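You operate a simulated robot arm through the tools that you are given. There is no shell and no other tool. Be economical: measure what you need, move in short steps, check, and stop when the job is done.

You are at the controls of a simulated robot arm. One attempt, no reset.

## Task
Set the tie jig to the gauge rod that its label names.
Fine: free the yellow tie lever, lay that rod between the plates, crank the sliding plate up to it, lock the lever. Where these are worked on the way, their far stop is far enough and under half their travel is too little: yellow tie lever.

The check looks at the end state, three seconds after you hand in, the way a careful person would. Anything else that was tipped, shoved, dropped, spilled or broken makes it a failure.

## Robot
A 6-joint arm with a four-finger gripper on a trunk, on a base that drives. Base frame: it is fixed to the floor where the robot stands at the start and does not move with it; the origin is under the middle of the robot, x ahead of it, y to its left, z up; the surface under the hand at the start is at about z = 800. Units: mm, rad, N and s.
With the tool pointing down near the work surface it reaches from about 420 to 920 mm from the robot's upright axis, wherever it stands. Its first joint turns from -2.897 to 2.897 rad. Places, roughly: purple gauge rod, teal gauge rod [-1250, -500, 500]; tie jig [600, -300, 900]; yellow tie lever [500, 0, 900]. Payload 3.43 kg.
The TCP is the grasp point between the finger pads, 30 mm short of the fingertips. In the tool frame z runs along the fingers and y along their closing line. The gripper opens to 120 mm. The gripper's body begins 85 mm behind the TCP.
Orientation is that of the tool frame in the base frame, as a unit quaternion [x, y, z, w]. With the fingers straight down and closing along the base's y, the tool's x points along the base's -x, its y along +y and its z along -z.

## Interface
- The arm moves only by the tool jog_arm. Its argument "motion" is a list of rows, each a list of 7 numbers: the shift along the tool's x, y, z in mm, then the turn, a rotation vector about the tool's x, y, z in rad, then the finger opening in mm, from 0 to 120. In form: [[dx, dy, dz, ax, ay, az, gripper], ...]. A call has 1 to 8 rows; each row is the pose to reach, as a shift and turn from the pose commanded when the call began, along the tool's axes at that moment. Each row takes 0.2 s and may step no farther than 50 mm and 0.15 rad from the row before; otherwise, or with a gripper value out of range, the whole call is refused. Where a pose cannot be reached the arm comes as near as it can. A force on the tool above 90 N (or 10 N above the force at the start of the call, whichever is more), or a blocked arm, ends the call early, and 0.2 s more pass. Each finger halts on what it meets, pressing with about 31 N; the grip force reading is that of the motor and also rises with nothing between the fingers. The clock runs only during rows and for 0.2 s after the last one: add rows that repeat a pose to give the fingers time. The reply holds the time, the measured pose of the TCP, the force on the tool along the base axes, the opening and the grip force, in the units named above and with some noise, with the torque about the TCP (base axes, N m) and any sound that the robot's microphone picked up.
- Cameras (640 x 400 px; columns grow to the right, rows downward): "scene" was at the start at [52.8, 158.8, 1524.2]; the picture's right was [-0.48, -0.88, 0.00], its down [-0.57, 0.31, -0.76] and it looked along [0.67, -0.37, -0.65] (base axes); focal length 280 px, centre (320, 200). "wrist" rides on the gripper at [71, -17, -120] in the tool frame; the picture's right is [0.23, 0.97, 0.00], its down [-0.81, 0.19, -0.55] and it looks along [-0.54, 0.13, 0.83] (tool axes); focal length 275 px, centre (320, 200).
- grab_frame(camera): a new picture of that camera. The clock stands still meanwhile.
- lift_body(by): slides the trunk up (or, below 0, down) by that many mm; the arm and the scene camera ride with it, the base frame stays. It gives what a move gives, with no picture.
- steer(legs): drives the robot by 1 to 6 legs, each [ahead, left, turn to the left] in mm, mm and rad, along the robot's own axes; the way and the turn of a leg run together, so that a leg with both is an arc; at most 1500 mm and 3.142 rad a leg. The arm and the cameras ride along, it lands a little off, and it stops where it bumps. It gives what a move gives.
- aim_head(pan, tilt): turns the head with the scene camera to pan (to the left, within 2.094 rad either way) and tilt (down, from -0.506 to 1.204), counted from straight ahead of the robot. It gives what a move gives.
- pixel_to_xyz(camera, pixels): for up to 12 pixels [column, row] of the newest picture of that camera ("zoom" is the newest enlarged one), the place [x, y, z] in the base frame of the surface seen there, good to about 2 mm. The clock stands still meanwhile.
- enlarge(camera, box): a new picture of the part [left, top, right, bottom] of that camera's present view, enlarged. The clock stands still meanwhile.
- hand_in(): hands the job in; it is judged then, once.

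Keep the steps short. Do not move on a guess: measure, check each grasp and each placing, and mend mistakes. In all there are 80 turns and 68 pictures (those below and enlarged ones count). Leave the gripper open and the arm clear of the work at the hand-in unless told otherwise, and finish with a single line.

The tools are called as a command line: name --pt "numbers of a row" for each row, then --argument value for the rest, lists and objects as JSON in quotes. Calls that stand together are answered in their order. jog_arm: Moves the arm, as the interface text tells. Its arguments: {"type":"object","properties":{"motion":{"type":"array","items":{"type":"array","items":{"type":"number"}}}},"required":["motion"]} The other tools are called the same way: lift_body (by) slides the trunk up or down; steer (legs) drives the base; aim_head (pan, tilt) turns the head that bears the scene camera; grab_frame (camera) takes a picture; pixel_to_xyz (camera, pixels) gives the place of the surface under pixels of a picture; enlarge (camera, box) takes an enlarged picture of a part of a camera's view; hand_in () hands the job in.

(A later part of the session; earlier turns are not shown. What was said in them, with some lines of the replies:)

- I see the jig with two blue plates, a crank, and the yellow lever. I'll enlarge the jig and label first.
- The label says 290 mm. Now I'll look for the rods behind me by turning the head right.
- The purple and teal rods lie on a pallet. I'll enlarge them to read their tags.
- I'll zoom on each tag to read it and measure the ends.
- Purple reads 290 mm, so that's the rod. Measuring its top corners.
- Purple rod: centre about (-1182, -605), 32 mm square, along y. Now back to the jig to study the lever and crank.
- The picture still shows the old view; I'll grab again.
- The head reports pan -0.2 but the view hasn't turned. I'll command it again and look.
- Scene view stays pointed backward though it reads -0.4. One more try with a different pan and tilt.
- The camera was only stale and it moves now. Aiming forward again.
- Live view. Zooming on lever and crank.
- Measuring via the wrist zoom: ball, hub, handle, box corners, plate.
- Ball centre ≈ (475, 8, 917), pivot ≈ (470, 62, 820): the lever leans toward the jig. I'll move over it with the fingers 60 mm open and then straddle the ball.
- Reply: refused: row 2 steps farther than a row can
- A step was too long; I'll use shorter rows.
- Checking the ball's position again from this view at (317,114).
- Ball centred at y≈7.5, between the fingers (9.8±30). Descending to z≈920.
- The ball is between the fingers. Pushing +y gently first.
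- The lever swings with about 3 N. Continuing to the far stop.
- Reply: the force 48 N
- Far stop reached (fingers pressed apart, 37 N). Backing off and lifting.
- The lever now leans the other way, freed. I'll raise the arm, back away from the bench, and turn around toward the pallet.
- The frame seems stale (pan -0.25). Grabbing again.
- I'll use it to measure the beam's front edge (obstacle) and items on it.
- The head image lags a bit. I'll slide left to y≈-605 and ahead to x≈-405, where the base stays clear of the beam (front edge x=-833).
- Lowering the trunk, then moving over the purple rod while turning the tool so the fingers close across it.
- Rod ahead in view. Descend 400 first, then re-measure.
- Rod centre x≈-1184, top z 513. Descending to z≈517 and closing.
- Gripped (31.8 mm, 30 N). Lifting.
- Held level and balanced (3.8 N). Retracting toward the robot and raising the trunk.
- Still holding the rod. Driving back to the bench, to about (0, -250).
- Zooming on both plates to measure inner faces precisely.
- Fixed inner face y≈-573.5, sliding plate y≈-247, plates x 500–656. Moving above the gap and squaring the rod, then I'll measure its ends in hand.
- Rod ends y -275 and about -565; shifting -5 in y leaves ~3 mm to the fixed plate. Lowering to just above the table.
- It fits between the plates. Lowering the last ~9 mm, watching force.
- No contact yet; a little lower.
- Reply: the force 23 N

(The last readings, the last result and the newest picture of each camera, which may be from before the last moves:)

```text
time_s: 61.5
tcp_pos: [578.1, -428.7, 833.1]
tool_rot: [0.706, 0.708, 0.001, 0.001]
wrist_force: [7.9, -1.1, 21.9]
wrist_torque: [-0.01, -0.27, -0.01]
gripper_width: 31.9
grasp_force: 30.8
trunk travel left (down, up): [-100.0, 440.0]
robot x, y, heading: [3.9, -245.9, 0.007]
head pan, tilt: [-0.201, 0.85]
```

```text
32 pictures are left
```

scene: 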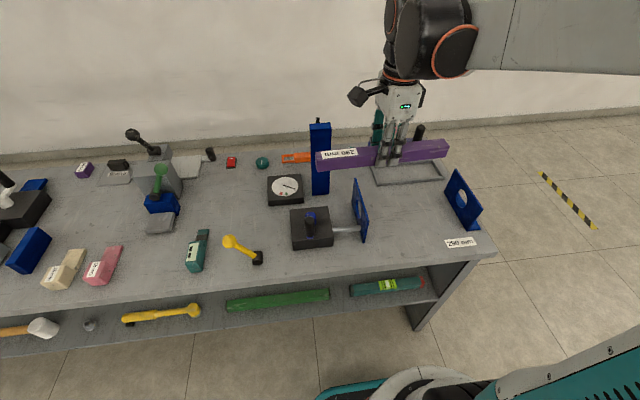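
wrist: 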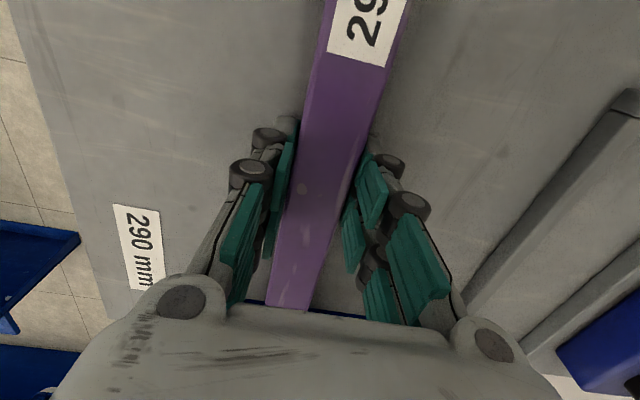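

On the table (22 N). Opening and lifting away.

jog_arm --pt "0 0 -1 0 0 0 32" --pt "0 0 -1 0 0 0 45" --pt "0 0 -1 0 0 0 60" --pt "0 0 -1 0 0 0 60" --pt "0 0 -40 0 0 0 60" --pt "0 0 -90 0 0 0 60" --pt "0 0 -140 0 0 0 60" --pt "0 0 -190 0 0 0 60"

enlarge --camera "scene" --box '[220, 140, 500, 300]'

```text
time_s: 63.3
tcp_pos: [578.8, -427.5, 1021.3]
tool_rot: [0.706, 0.708, 0.0, -0.001]
wrist_force: [0.8, -0.1, -0.4]
wrist_torque: [0.0, 0.03, 0.01]
gripper_width: 60.3
grasp_force: 0.0
trunk travel left (down, up): [-100.0, 440.0]
robot x, y, heading: [6.0, -249.3, 0.007]
head pan, tilt: [-0.201, 0.85]
```

```text
2.29 times, centred on (360, 220) of scene
```

zoom: 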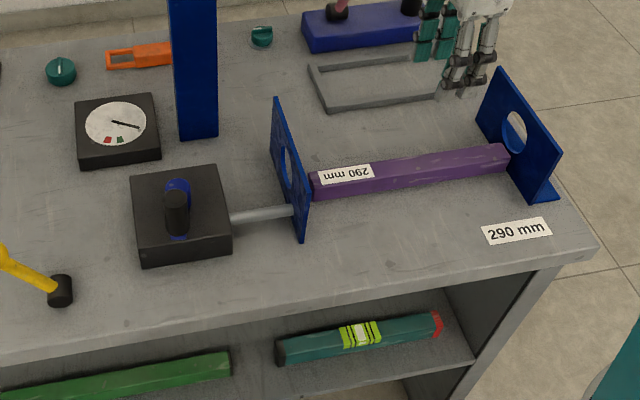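

Rod is down between the plates. Now measuring crank and the tall blue block for clearance.

pixel_to_xyz --camera "zoom" --pixels '[[177, 196], [177, 215], [177, 230], [177, 185], [195, 100], [178, 100], [215, 100], [200, 8], [60, 290], [5, 255], [297, 200], [318, 190]]'

jog_arm --pt "40 -8 0 0 0 -0.14 60" --pt "80 -16 0 0 0 -0.28 60" --pt "120 -24 0 0 0 -0.42 60" --pt "160 -32 0 0 0 -0.56 60" --pt "200 -40 0 0 0 -0.7 60" --pt "240 -48 0 0 0 -0.84 60" --pt "280 -56 0 0 0 -0.98 60" --pt "320 -64 0 0 0 -1.12 60"

```text
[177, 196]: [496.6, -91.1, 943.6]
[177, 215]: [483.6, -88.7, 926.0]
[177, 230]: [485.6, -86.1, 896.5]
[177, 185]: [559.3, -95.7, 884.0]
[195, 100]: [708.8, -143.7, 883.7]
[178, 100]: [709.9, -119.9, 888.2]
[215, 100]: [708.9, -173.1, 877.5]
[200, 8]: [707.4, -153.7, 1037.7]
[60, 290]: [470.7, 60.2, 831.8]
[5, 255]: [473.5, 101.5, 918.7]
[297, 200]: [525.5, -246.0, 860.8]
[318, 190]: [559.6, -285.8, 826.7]
```

```text
time_s: 65.1
tcp_pos: [513.6, -109.1, 1022.4]
tool_rot: [0.223, 0.975, 0.0, 0.001]
wrist_force: [-0.2, -0.9, 0.3]
wrist_torque: [0.03, 0.0, 0.02]
gripper_width: 60.0
grasp_force: 0.1
trunk travel left (down, up): [-100.0, 440.0]
robot x, y, heading: [1.9, -246.1, 0.01]
head pan, tilt: [-0.201, 0.85]
```

Handle centre ≈ (497, -89), hub (559, -96), radius ≈ 62; the block's face at x=708 is clear. Finishing the turn and moving above the handle.

jog_arm --pt "8 4 0 0 0 -0.15 60" --pt "16 8 0 0 0 -0.3 60" --pt "23.6 10.8 0 0 0 -0.45 60" --pt "23.6 10.8 15 0 0 -0.45 60"

grab_frame --camera "wrist"

```text
time_s: 66.1
tcp_pos: [497.1, -91.0, 1006.5]
tool_rot: [-0.001, 1.0, 0.0, 0.0]
wrist_force: [0.0, -0.2, 0.7]
wrist_torque: [-0.01, -0.03, -0.01]
gripper_width: 59.7
grasp_force: 0.1
trunk travel left (down, up): [-100.0, 440.0]
robot x, y, heading: [3.8, -247.8, 0.011]
head pan, tilt: [-0.201, 0.85]
```

```text
30 pictures are left
```

wrist: 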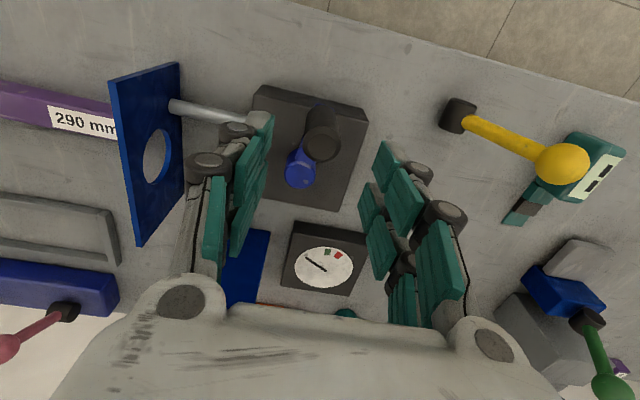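

pixel_to_xyz --camera "wrist" --pixels '[[322, 145], [307, 145], [336, 145], [322, 125], [322, 157], [298, 175], [245, 160]]'

```text
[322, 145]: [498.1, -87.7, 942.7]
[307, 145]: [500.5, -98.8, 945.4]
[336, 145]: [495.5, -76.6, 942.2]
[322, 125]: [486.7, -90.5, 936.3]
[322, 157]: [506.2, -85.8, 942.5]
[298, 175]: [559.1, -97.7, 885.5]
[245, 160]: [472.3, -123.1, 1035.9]
```

Handle centred (498, -88). Descending to z≈925 and gripping.

jog_arm --pt "0 3 40 0 0 0 60" --pt "0 3 70 0 0 0 60" --pt "0 3 81 0 0 0 60" --pt "0 3 81 0 0 0 20" --pt "0 3 81 0 0 0 10" --pt "0 3 81 0 0 0 10"

grab_frame --camera "wrist"

```text
time_s: 67.5
tcp_pos: [496.4, -86.9, 925.9]
tool_rot: [0.001, 1.0, -0.001, -0.001]
wrist_force: [-0.1, -0.4, -6.2]
wrist_torque: [-0.02, -0.37, -0.02]
gripper_width: 26.4
grasp_force: 44.8
trunk travel left (down, up): [-100.0, 440.0]
robot x, y, heading: [4.4, -248.1, 0.008]
head pan, tilt: [-0.201, 0.85]
```

```text
29 pictures are left
```

wrist: 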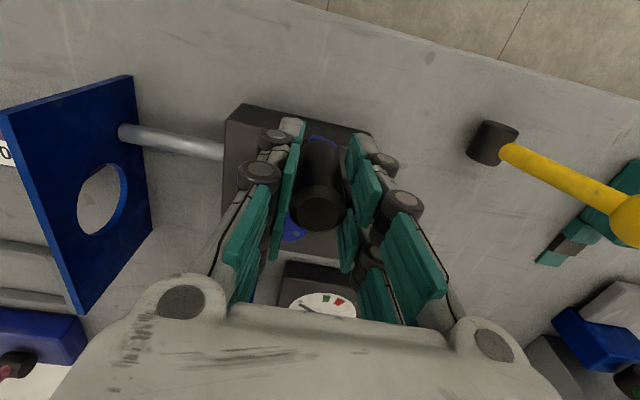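

Gripped. Trying a clockwise part-turn (≈69°) to see which way the plate goes.

jog_arm --pt "-5.5 18.1 0 0 0 0 10" --pt "-16.1 33.7 0 0 0 0 10" --pt "-30.8 45.5 0 0 0 0 10" --pt "-48.3 52.5 0 0 0 0 10"

grab_frame --camera "wrist"

```text
time_s: 68.5
tcp_pos: [545.7, -36.6, 925.6]
tool_rot: [0.001, 1.0, -0.001, 0.0]
wrist_force: [3.7, -23.5, -27.3]
wrist_torque: [-0.5, -0.17, -0.12]
gripper_width: 26.2
grasp_force: 45.0
trunk travel left (down, up): [-100.0, 440.0]
robot x, y, heading: [1.4, -252.9, 0.005]
head pan, tilt: [-0.201, 0.85]
```

```text
28 pictures are left
```

wrist: 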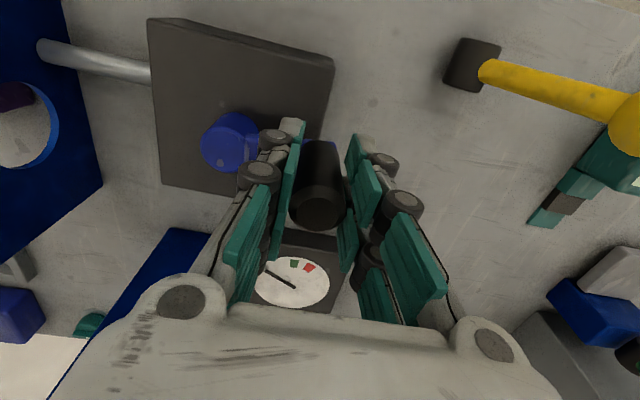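

It turned. Checking the plate position with the wrist and the hub centre.

pixel_to_xyz --camera "wrist" --pixels '[[40, 215], [80, 30], [75, 160], [228, 140], [20, 60], [95, 60], [318, 205]]'

enlarge --camera "scene" --box '[260, 160, 420, 260]'

```text
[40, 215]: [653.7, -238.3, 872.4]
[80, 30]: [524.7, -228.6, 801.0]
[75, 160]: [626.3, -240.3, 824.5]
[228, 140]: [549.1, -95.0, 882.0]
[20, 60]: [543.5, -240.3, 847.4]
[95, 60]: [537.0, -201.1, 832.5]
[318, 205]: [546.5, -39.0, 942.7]
```

```text
4.00 times, centred on (340, 210) of scene
```

zoom: 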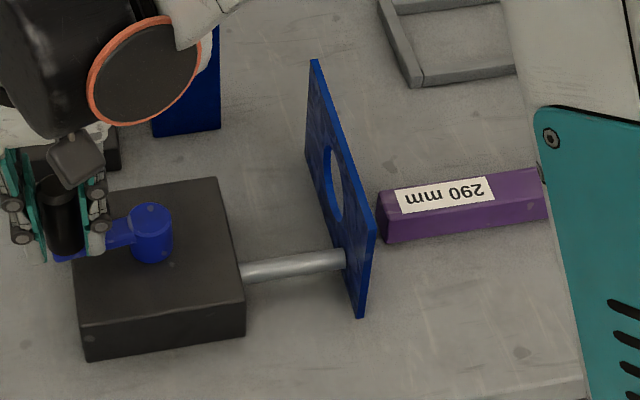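

pixel_to_xyz --camera "zoom" --pixels '[[358, 290], [320, 90], [318, 140], [368, 235], [372, 220], [385, 215], [150, 210], [140, 215], [170, 215]]'

```text
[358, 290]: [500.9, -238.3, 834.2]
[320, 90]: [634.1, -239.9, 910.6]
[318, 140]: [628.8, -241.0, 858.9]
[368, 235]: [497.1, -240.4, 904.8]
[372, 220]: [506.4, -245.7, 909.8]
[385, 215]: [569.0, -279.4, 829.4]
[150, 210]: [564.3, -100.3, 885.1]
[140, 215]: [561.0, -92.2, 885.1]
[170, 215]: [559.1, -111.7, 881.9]
```

Clockwise moved the plate away (≈5 mm in 69°), so I need counterclockwise. Turning back and on, with a refined hub centre (559, -99.5), r 62.

jog_arm --pt "17.3 -10.8 0 0 0 0 10" --pt "32.4 -23 0 0 0 0 10" --pt "42.9 -39.3 0 0 0 0 10" --pt "48 -58 0 0 0 0 10" --pt "46.9 -77.4 0 0 0 0 10" --pt "40 -95.5 0 0 0 0 10" --pt "27.8 -110.6 0 0 0 0 10" --pt "11.5 -121.1 0 0 0 0 10"

grab_frame --camera "wrist"

```text
time_s: 70.3
tcp_pos: [534.7, -153.2, 926.5]
tool_rot: [-0.003, 1.0, 0.001, 0.002]
wrist_force: [8.0, 18.2, 26.2]
wrist_torque: [0.54, -0.35, 0.07]
gripper_width: 26.4
grasp_force: 44.7
trunk travel left (down, up): [-100.0, 440.0]
robot x, y, heading: [4.1, -248.7, 0.013]
head pan, tilt: [-0.201, 0.85]
```

```text
26 pictures are left
```

wrist: 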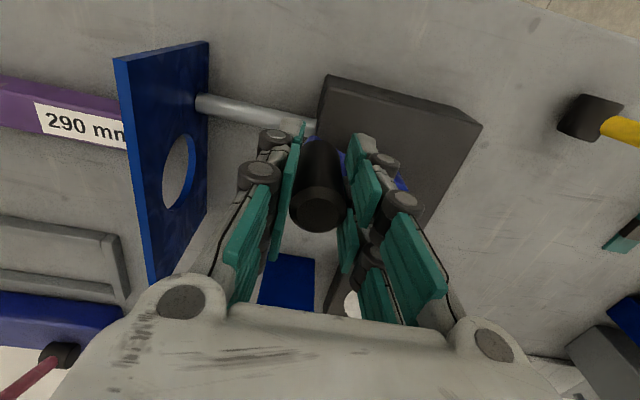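

Crank turns fine; forces suggest r≈60.5 about (558, -96.5). Continuing counterclockwise another 144°.

jog_arm --pt "-20 -0.8 0 0 0 0 10" --pt "-38.8 0.9 0 0 0 0 10" --pt "-56.3 8.3 0 0 0 0 10" --pt "-70.5 20.7 0 0 0 0 10" --pt "-80.3 36.9 0 0 0 0 10" --pt "-84.6 55.4 0 0 0 0 10" --pt "-82.9 74.2 0 0 0 0 10" --pt "-75.5 91.7 0 0 0 0 10"

grab_frame --camera "scene"

```text
time_s: 72.1
tcp_pos: [607.8, -65.7, 926.8]
tool_rot: [0.001, 1.0, -0.001, 0.001]
wrist_force: [-24.6, -13.7, -5.4]
wrist_torque: [-0.44, 0.71, -0.05]
gripper_width: 26.4
grasp_force: 44.8
trunk travel left (down, up): [-100.0, 440.0]
robot x, y, heading: [1.1, -248.1, 0.008]
head pan, tilt: [-0.201, 0.85]
```

```text
25 pictures are left
```

scene: 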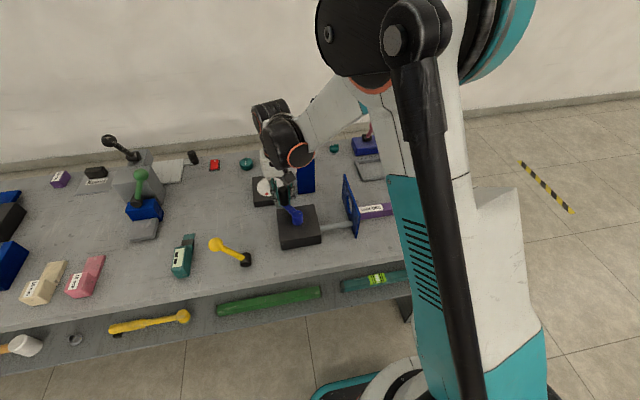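

enlarge --camera "scene" --box '[310, 165, 406, 245]'

pixel_to_xyz --camera "scene" --pixels '[[345, 185], [356, 231], [358, 225], [348, 210], [370, 208], [385, 210]]'

```text
5.00 times, centred on (358, 205) of scene
```

zoom: 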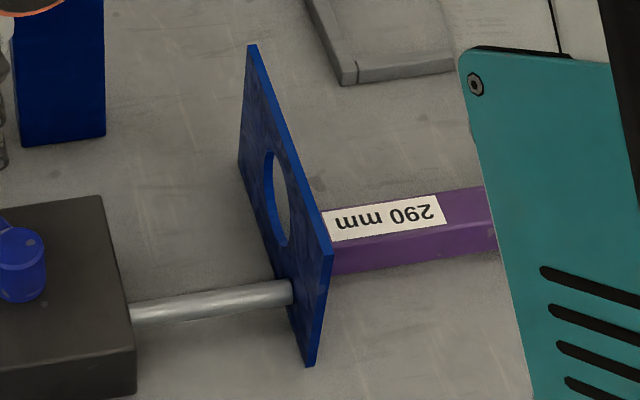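

```text
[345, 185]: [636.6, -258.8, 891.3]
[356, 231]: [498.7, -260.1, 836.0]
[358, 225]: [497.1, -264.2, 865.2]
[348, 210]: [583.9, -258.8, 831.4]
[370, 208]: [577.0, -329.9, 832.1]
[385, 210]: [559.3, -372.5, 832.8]
```

Plate now at -259 (≈25 mm/turn); about 18 mm to go. Another 144° with radius 58.5.

jog_arm --pt "13.7 12.7 0 0 0 0 10" --pt "29.4 22.1 0 0 0 0 10" --pt "47.2 26.3 0 0 0 0 10" --pt "65.5 24.7 0 0 0 0 10" --pt "82.3 17.5 0 0 0 0 10" --pt "96.1 5.5 0 0 0 0 10" --pt "105.5 -10.2 0 0 0 0 10" --pt "109.7 -28 0 0 0 0 10"

enlarge --camera "scene" --box '[310, 165, 500, 285]'

```text
time_s: 73.9
tcp_pos: [496.7, -93.6, 925.6]
tool_rot: [0.0, 1.0, -0.001, 0.0]
wrist_force: [-16.6, -0.3, 28.0]
wrist_torque: [-0.04, 0.61, 0.0]
gripper_width: 26.5
grasp_force: 45.3
trunk travel left (down, up): [-100.0, 440.0]
robot x, y, heading: [5.2, -249.5, 0.009]
head pan, tilt: [-0.201, 0.85]
```

```text
3.33 times, centred on (405, 225) of scene
```

zoom: 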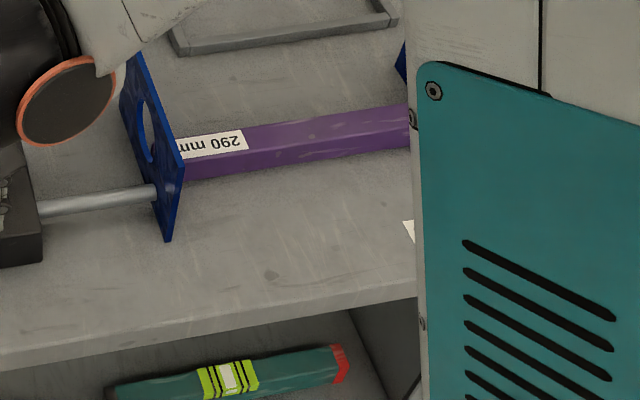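

pixel_to_xyz --camera "zoom" --pixels '[[135, 80], [168, 225], [178, 180], [150, 170], [190, 160], [183, 160]]'

```text
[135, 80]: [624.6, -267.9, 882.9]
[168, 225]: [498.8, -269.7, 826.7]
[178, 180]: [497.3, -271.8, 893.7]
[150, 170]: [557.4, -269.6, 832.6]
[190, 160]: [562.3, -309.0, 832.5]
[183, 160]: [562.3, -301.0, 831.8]
```

Face at -269.3; inner ≈ -275, need ≈ -283. Turning 84° more, then checking.

jog_arm --pt "2.2 -15 0 0 0 0 10" --pt "-2.1 -29 0 0 0 0 10" --pt "-9.6 -41.5 0 0 0 0 10" --pt "-20 -51.9 0 0 0 0 10" --pt "-32.5 -59.4 0 0 0 0 10" --pt "-46.5 -63.7 0 0 0 0 10"

enlarge --camera "scene" --box '[310, 165, 500, 285]'

```text
time_s: 75.3
tcp_pos: [545.7, -156.0, 924.9]
tool_rot: [0.0, 1.0, 0.0, 0.001]
wrist_force: [0.5, -0.5, 4.7]
wrist_torque: [0.11, -0.81, -0.03]
gripper_width: 26.4
grasp_force: 44.9
trunk travel left (down, up): [-100.0, 440.0]
robot x, y, heading: [3.2, -246.0, 0.005]
head pan, tilt: [-0.201, 0.85]
```

```text
3.33 times, centred on (405, 225) of scene
```

zoom: 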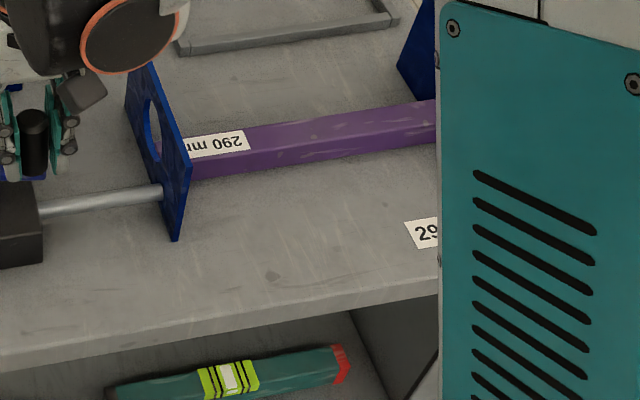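

Light force, no contact yet. Small steps now: 20° more.

jog_arm --pt "-5.2 -0.6 0 0 0 0 10" --pt "-10.4 -0.9 0 0 0 0 10" --pt "-15.6 -0.6 0 0 0 0 10" --pt "-20.8 0 0 0 0 0 10" --pt "-20.8 0 0 0 0 0 10"

enlarge --camera "scene" --box '[320, 175, 470, 265]'

pixel_to_xyz --camera "zoom" --pixels '[[117, 45], [158, 225], [170, 220], [450, 110], [440, 130], [430, 150], [450, 60]]'

```text
time_s: 76.5
tcp_pos: [567.7, -155.9, 925.7]
tool_rot: [-0.001, 1.0, 0.0, -0.001]
wrist_force: [-0.7, -3.7, -25.7]
wrist_torque: [-0.05, -0.47, -0.01]
gripper_width: 26.8
grasp_force: 45.0
trunk travel left (down, up): [-100.0, 440.0]
robot x, y, heading: [2.6, -248.6, 0.01]
head pan, tilt: [-0.201, 0.85]
```

```text
4.27 times, centred on (395, 220) of scene
```

zoom: 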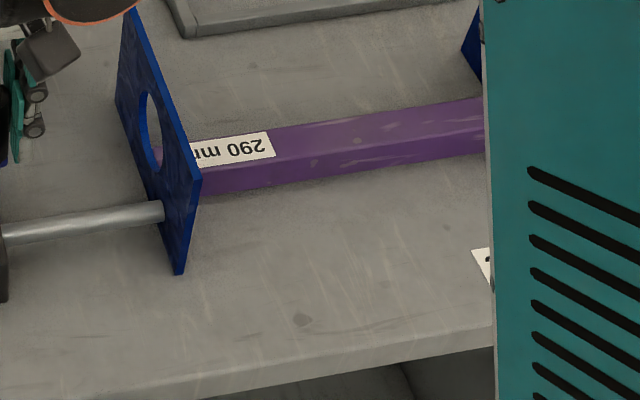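

```text
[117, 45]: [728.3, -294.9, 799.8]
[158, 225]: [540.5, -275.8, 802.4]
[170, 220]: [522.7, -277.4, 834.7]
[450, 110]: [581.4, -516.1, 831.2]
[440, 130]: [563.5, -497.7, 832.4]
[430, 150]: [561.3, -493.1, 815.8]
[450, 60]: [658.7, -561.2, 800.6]
```

Outer face ≈ -277, near contact. Another 15° in 5° steps, watching force.

jog_arm --pt "-5.1 1.1 0 0 0 0 10" --pt "-10.1 2.7 0 0 0 0 10" --pt "-15 4.7 0 0 0 0 10" --pt "-15 4.7 0 0 0 0 10"

```text
time_s: 77.5
tcp_pos: [583.8, -150.5, 926.5]
tool_rot: [0.001, 1.0, 0.0, -0.001]
wrist_force: [2.1, -5.0, -23.4]
wrist_torque: [-0.15, 0.57, 0.01]
gripper_width: 26.1
grasp_force: 45.0
trunk travel left (down, up): [-100.0, 440.0]
robot x, y, heading: [4.1, -248.5, 0.011]
head pan, tilt: [-0.201, 0.85]
```

No resistance yet. Another 15°.

jog_arm --pt "-4.6 2.4 0 0 0 0 10" --pt "-9 5.3 0 0 0 0 10" --pt "-13.2 8.4 0 0 0 0 10" --pt "-13.2 8.4 0 0 0 0 10"

enlarge --camera "scene" --box '[320, 165, 470, 255]'

pixel_to_xyz --camera "zoom" --pixels '[[130, 100], [178, 280], [170, 230], [135, 140], [205, 235], [215, 225]]'

```text
time_s: 78.5
tcp_pos: [594.9, -141.7, 926.2]
tool_rot: [0.0, 1.0, 0.001, -0.001]
wrist_force: [-2.5, -4.4, 1.5]
wrist_torque: [-0.14, 1.08, 0.01]
gripper_width: 26.5
grasp_force: 45.0
trunk travel left (down, up): [-100.0, 440.0]
robot x, y, heading: [5.9, -249.8, 0.006]
head pan, tilt: [-0.201, 0.85]
```

```text
4.27 times, centred on (395, 210) of scene
```

zoom: 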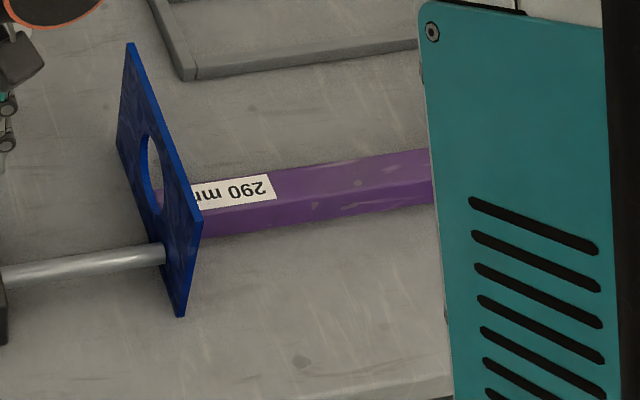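

```text
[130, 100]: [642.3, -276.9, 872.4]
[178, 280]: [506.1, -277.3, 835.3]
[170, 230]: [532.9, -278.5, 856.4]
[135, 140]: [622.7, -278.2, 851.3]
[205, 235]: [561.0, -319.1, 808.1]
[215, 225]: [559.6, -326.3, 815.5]
```

Face ≈ -277.7, about where contact is expected. Another 15°, checking force.

jog_arm --pt "-3.8 3.6 0 0 0 0 10" --pt "-7.4 7.4 0 0 0 0 10" --pt "-10.5 11.6 0 0 0 0 10" --pt "-10.5 11.6 0 0 0 0 10"

```text
time_s: 79.5
tcp_pos: [605.4, -130.8, 926.2]
tool_rot: [-0.001, 1.0, 0.0, 0.0]
wrist_force: [-14.3, -11.5, -0.1]
wrist_torque: [-0.43, 0.71, 0.01]
gripper_width: 26.5
grasp_force: 44.7
trunk travel left (down, up): [-100.0, 440.0]
robot x, y, heading: [2.1, -248.2, 0.003]
head pan, tilt: [-0.201, 0.85]
```

Tangential resistance jumped to ≈18 N — contact. A further 5° to confirm snug.

jog_arm --pt "-1.5 2.1 0 0 0 0 10" --pt "-2.9 4.4 0 0 0 0 10" --pt "-2.9 4.4 0 0 0 0 10"

enlarge --camera "scene" --box '[320, 165, 470, 255]'

pixel_to_xyz --camera "zoom" --pixels '[[130, 100], [178, 280], [170, 230], [135, 140]]'

```text
time_s: 80.3
tcp_pos: [608.5, -126.9, 926.3]
tool_rot: [0.0, 1.0, 0.001, 0.0]
wrist_force: [-18.2, -13.2, -8.1]
wrist_torque: [-0.47, 0.67, -0.03]
gripper_width: 26.2
grasp_force: 45.3
trunk travel left (down, up): [-100.0, 440.0]
robot x, y, heading: [7.5, -250.6, 0.006]
head pan, tilt: [-0.201, 0.85]
```

```text
4.27 times, centred on (395, 210) of scene
```

zoom: 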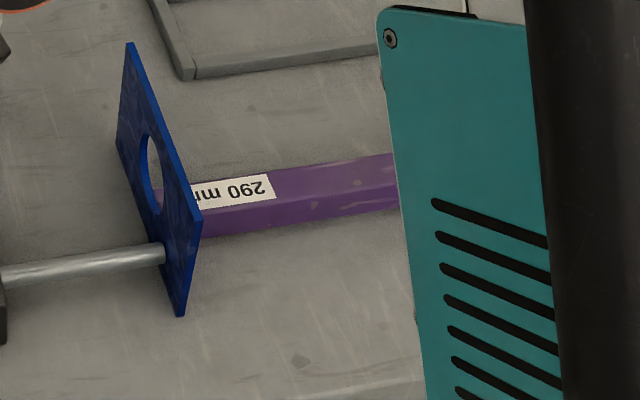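

```text
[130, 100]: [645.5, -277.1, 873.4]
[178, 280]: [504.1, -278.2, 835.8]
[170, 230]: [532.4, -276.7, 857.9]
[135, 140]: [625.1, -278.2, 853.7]
```

The plate hasn't moved between the last two views and resistance holds at ≈20 N: it's up against the rod. Releasing the handle and rising.

jog_arm --pt "0 0 0 0 0 0 30" --pt "0 0 0 0 0 0 60" --pt "0 0 0 0 0 0 60" --pt "0 0 -45 0 0 0 60" --pt "0 0 -90 0 0 0 60" --pt "40 -25 -90 0 0 0 60" --pt "80 -50 -90 0 0 0 60"

grab_frame --camera "wrist"

```text
time_s: 81.9
tcp_pos: [527.9, -175.8, 1017.2]
tool_rot: [-0.001, 1.0, 0.0, 0.0]
wrist_force: [0.3, -0.4, -0.4]
wrist_torque: [-0.01, -0.03, 0.01]
gripper_width: 59.7
grasp_force: 0.2
trunk travel left (down, up): [-100.0, 440.0]
robot x, y, heading: [0.8, -249.5, 0.001]
head pan, tilt: [-0.201, 0.85]
```

```text
18 pictures are left
```

wrist: 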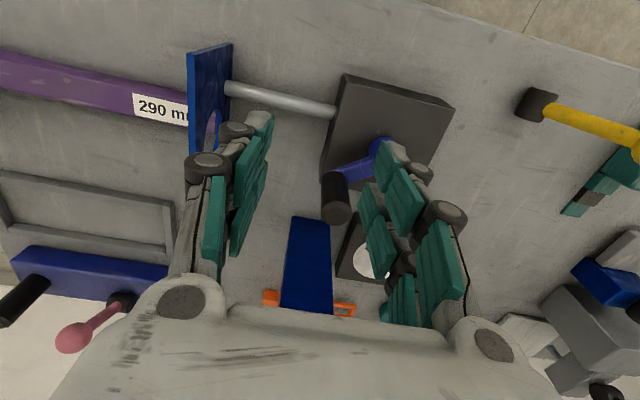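

Moving over the rod to see both ends from above.

jog_arm --pt "0 0 -45 0 0 0 100" --pt "0 -48 -60 0 0 0 100" --pt "0 -96 -70 0 0 0 100" --pt "0 -144 -80 0 0 0 100" --pt "0 -192 -90 0 0 0 100" --pt "0 -240 -100 0 0 0 100"

grab_frame --camera "wrist"

```text
refused: row 2 steps farther than a row can; nothing moved
```

```text
17 pictures are left
```

wrist: 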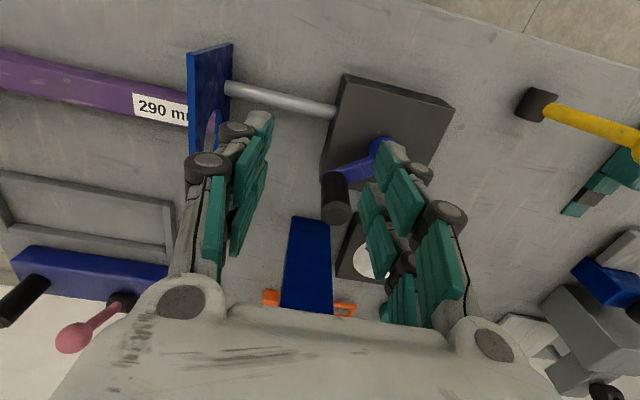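

jog_arm --pt "0 0 -45 0 0 0 60" --pt "0 -45 -60 0 0 0 60" --pt "0 -90 -75 0 0 0 60" --pt "0 -135 -90 0 0 0 60" --pt "0 -180 -105 0 0 0 60" --pt "0 -225 -120 0 0 0 60" --pt "0 -250 -150 0 0 0 60"

grab_frame --camera "wrist"

```text
time_s: 83.5
tcp_pos: [527.4, -427.5, 1167.8]
tool_rot: [0.0, 1.0, 0.0, 0.001]
wrist_force: [0.6, 0.0, 0.0]
wrist_torque: [0.0, -0.01, -0.01]
gripper_width: 59.9
grasp_force: 0.0
trunk travel left (down, up): [-100.0, 440.0]
robot x, y, heading: [1.6, -249.1, 0.002]
head pan, tilt: [-0.201, 0.85]
```

```text
16 pictures are left
```

wrist: 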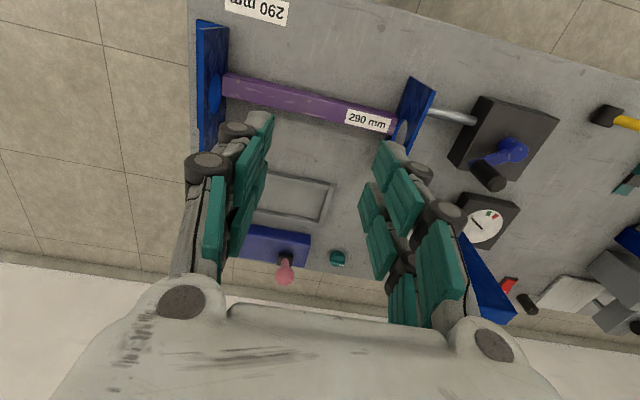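

Zooming on both rod ends.

enlarge --camera "wrist" --box '[190, 50, 270, 110]'

enlarge --camera "wrist" --box '[360, 80, 440, 140]'

```text
6.67 times, centred on (230, 80) of wrist
```

zoom: 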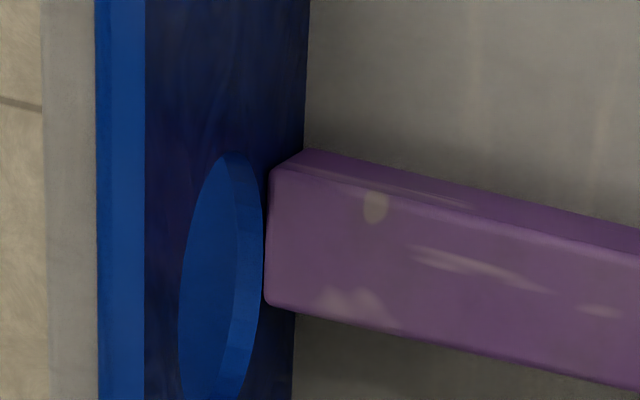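

```text
6.67 times, centred on (400, 110) of wrist
```

zoom: 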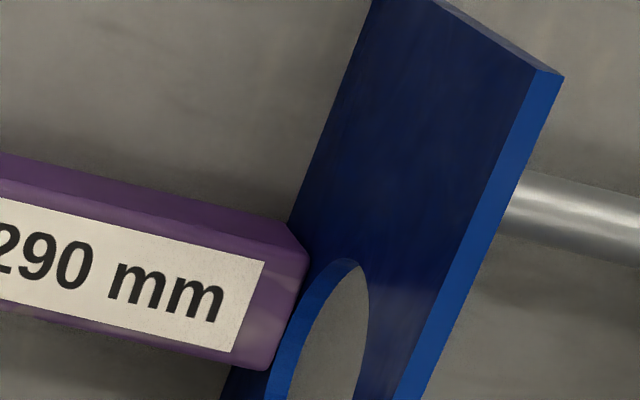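

Both ends sit flush against the plates. Now moving to the yellow lever to lock it.

jog_arm --pt "6 48 0 0 0 0 60" --pt "12 96 0 0 0 0 60" --pt "18 144 0 0 0 0 60" --pt "24 192 0 0 0 0 60" --pt "30 240 0 0 0 0 60" --pt "36 288 0 0 0 0 60" --pt "42 336 0 0 0 0 60" --pt "48 384 0 0 0 0 60"

jog_arm --pt "2 48 0 0 0 0 60" --pt "4 96 0 0 0 0 60" --pt "5 135 20 0 0 0 60" --pt "5 153 60 0 0 0 60" --pt "5 153 108 0 0 0 60" --pt "5 153 145 0 0 0 60"

grab_frame --camera "wrist"

```text
time_s: 85.3
tcp_pos: [486.1, -43.2, 1168.5]
tool_rot: [0.006, 1.0, 0.0, 0.001]
wrist_force: [0.9, 0.2, 0.6]
wrist_torque: [-0.03, -0.04, 0.03]
gripper_width: 59.9
grasp_force: 0.0
trunk travel left (down, up): [-100.0, 440.0]
robot x, y, heading: [3.9, -252.9, 0.007]
head pan, tilt: [-0.201, 0.85]
```

```text
time_s: 86.7
tcp_pos: [473.8, 113.2, 1020.9]
tool_rot: [0.001, 1.0, 0.001, 0.001]
wrist_force: [0.3, -0.5, -0.1]
wrist_torque: [0.02, 0.01, 0.01]
gripper_width: 59.9
grasp_force: 0.1
trunk travel left (down, up): [-100.0, 440.0]
robot x, y, heading: [1.1, -248.9, 0.006]
head pan, tilt: [-0.201, 0.85]
```

```text
13 pictures are left
```

wrist: 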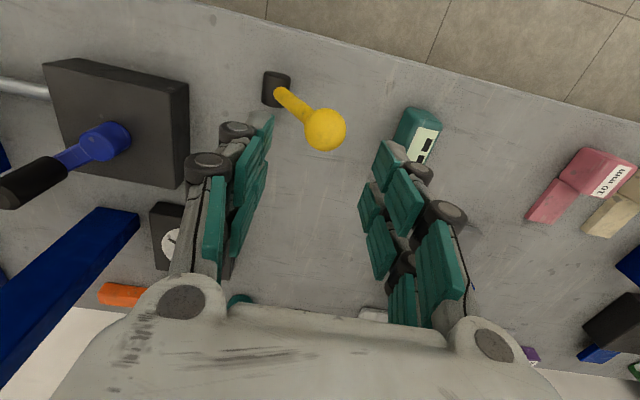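

pixel_to_xyz --camera "wrist" --pixels '[[325, 130], [312, 130], [340, 130], [300, 108], [415, 125]]'

```text
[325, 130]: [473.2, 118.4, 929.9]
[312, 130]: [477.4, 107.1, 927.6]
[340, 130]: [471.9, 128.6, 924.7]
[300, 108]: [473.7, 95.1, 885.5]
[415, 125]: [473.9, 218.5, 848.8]
```

Ball centre y≈117. Descending around it.

jog_arm --pt "0 5 45 0 0 0 60" --pt "0 5 85 0 0 0 60" --pt "0 5 101 0 0 0 60"

jog_arm --pt "0 -15 -2 0 0 0 60" --pt "0 -29 -5 0 0 0 60" --pt "0 -43 -8 0 0 0 60" --pt "0 -57 -10 0 0 0 60" --pt "0 -71 -10 0 0 0 60" --pt "0 -85 -8 0 0 0 60" --pt "0 -97 -5 0 0 0 60" --pt "0 -108 0 0 0 0 60"

grab_frame --camera "wrist"

```text
time_s: 87.5
tcp_pos: [476.9, 116.5, 918.9]
tool_rot: [0.0, 1.0, 0.0, 0.0]
wrist_force: [0.5, -0.6, -0.8]
wrist_torque: [0.04, -0.02, -0.01]
gripper_width: 59.7
grasp_force: 0.0
trunk travel left (down, up): [-100.0, 440.0]
robot x, y, heading: [4.5, -249.4, 0.01]
head pan, tilt: [-0.201, 0.85]
```

```text
time_s: 89.3
tcp_pos: [477.5, 9.4, 921.0]
tool_rot: [0.0, 1.0, 0.0, 0.0]
wrist_force: [1.3, 3.2, 3.5]
wrist_torque: [0.21, -0.09, -0.02]
gripper_width: 62.5
grasp_force: 1.8
trunk travel left (down, up): [-100.0, 440.0]
robot x, y, heading: [6.7, -247.8, 0.014]
head pan, tilt: [-0.201, 0.85]
```

```text
12 pictures are left
```

wrist: 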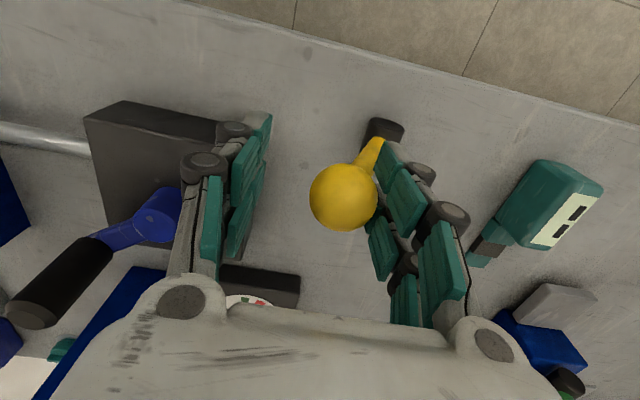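

The lever is nearly back; pressing on to its stop.

jog_arm --pt "0 -9 5 0 0 0 60" --pt "0 -17 10 0 0 0 60" --pt "0 -24 14 0 0 0 60" --pt "0 -31 18 0 0 0 60" --pt "0 -36 21 0 0 0 60" --pt "0 -36 21 0 0 0 60"

```text
time_s: 90.7
tcp_pos: [477.8, -24.6, 897.6]
tool_rot: [0.0, 1.0, 0.001, 0.002]
wrist_force: [23.6, 44.0, 18.6]
wrist_torque: [1.57, -0.33, -1.12]
gripper_width: 110.8
grasp_force: 30.9
trunk travel left (down, up): [-100.0, 440.0]
robot x, y, heading: [4.4, -247.1, 0.009]
head pan, tilt: [-0.201, 0.85]
```

Firm stop (44 N, fingers pushed apart). Backing off and lifting, then checking everything.

jog_arm --pt "0 15 -3 0 0 0 80" --pt "0 30 -10 0 0 0 60" --pt "0 30 -30 0 0 0 60" --pt "0 30 -75 0 0 0 60" --pt "0 30 -120 0 0 0 60" --pt "0 30 -165 0 0 0 60" --pt "0 30 -210 0 0 0 60"

grab_frame --camera "wrist"

grab_frame --camera "scene"

```text
time_s: 92.3
tcp_pos: [476.4, 3.8, 1110.3]
tool_rot: [0.0, 1.0, 0.0, 0.0]
wrist_force: [0.9, -0.1, 0.3]
wrist_torque: [-0.02, 0.02, -0.01]
gripper_width: 60.0
grasp_force: 0.0
trunk travel left (down, up): [-100.0, 440.0]
robot x, y, heading: [2.2, -245.4, 0.009]
head pan, tilt: [-0.201, 0.85]
```

```text
11 pictures are left
```

wrist: 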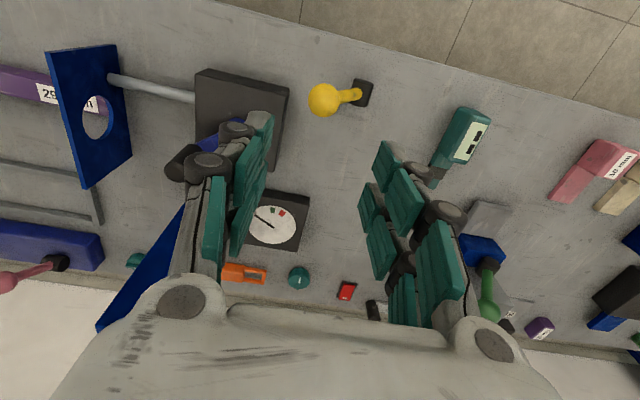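

```text
10 pictures are left
```

scene: 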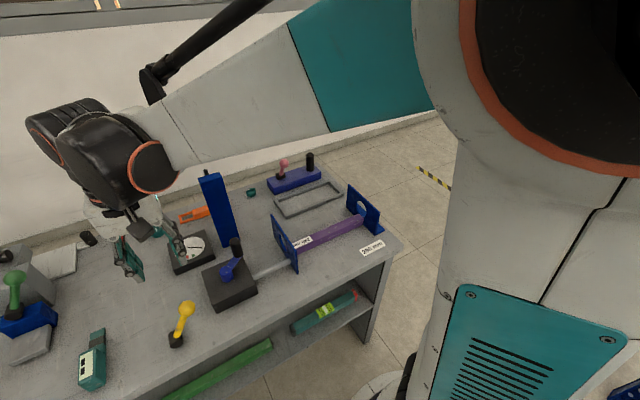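

Checking lever position and the jig once more.

pixel_to_xyz --camera "wrist" --pixels '[[323, 100], [362, 92], [85, 60], [185, 160], [110, 130]]'

enlarge --camera "scene" --box '[250, 170, 400, 280]'

```text
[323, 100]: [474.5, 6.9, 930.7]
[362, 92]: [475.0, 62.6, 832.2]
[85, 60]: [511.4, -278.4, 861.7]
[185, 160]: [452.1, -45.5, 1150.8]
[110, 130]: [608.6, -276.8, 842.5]
```

```text
3.64 times, centred on (325, 225) of scene
```

zoom: 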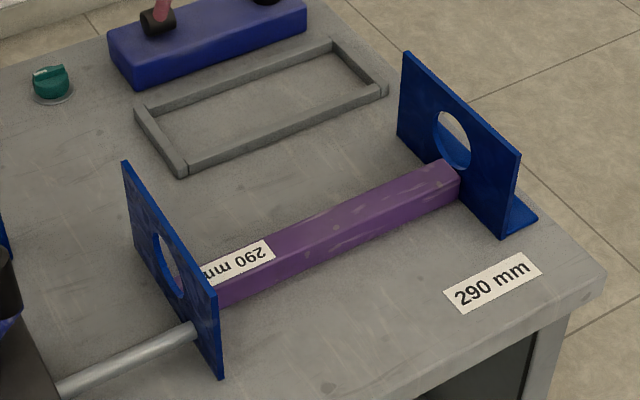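

The lever ball is back at its locked position (y≈7), the plates hold the rod and the arm is clear. I'll open the gripper fully and raise it.

jog_arm --pt "0 0 -45 0 0 0 100" --pt "0 0 -90 0 0 0 119" --pt "0 0 -90 0 0 0 119"

hand_in

```text
time_s: 93.1
tcp_pos: [474.6, 3.6, 1200.7]
tool_rot: [0.0, 1.0, 0.0, 0.0]
wrist_force: [0.6, 0.2, 0.2]
wrist_torque: [-0.02, -0.04, -0.01]
gripper_width: 118.8
grasp_force: 0.0
trunk travel left (down, up): [-100.0, 440.0]
robot x, y, heading: [1.1, -249.2, 0.008]
head pan, tilt: [-0.201, 0.85]
```

```text
The job is handed in.
```

The tie jig is set to the purple 290 mm rod its label names: plates snug on both ends, yellow lever locked back at its stop, gripper open and arm clear, job handed in.
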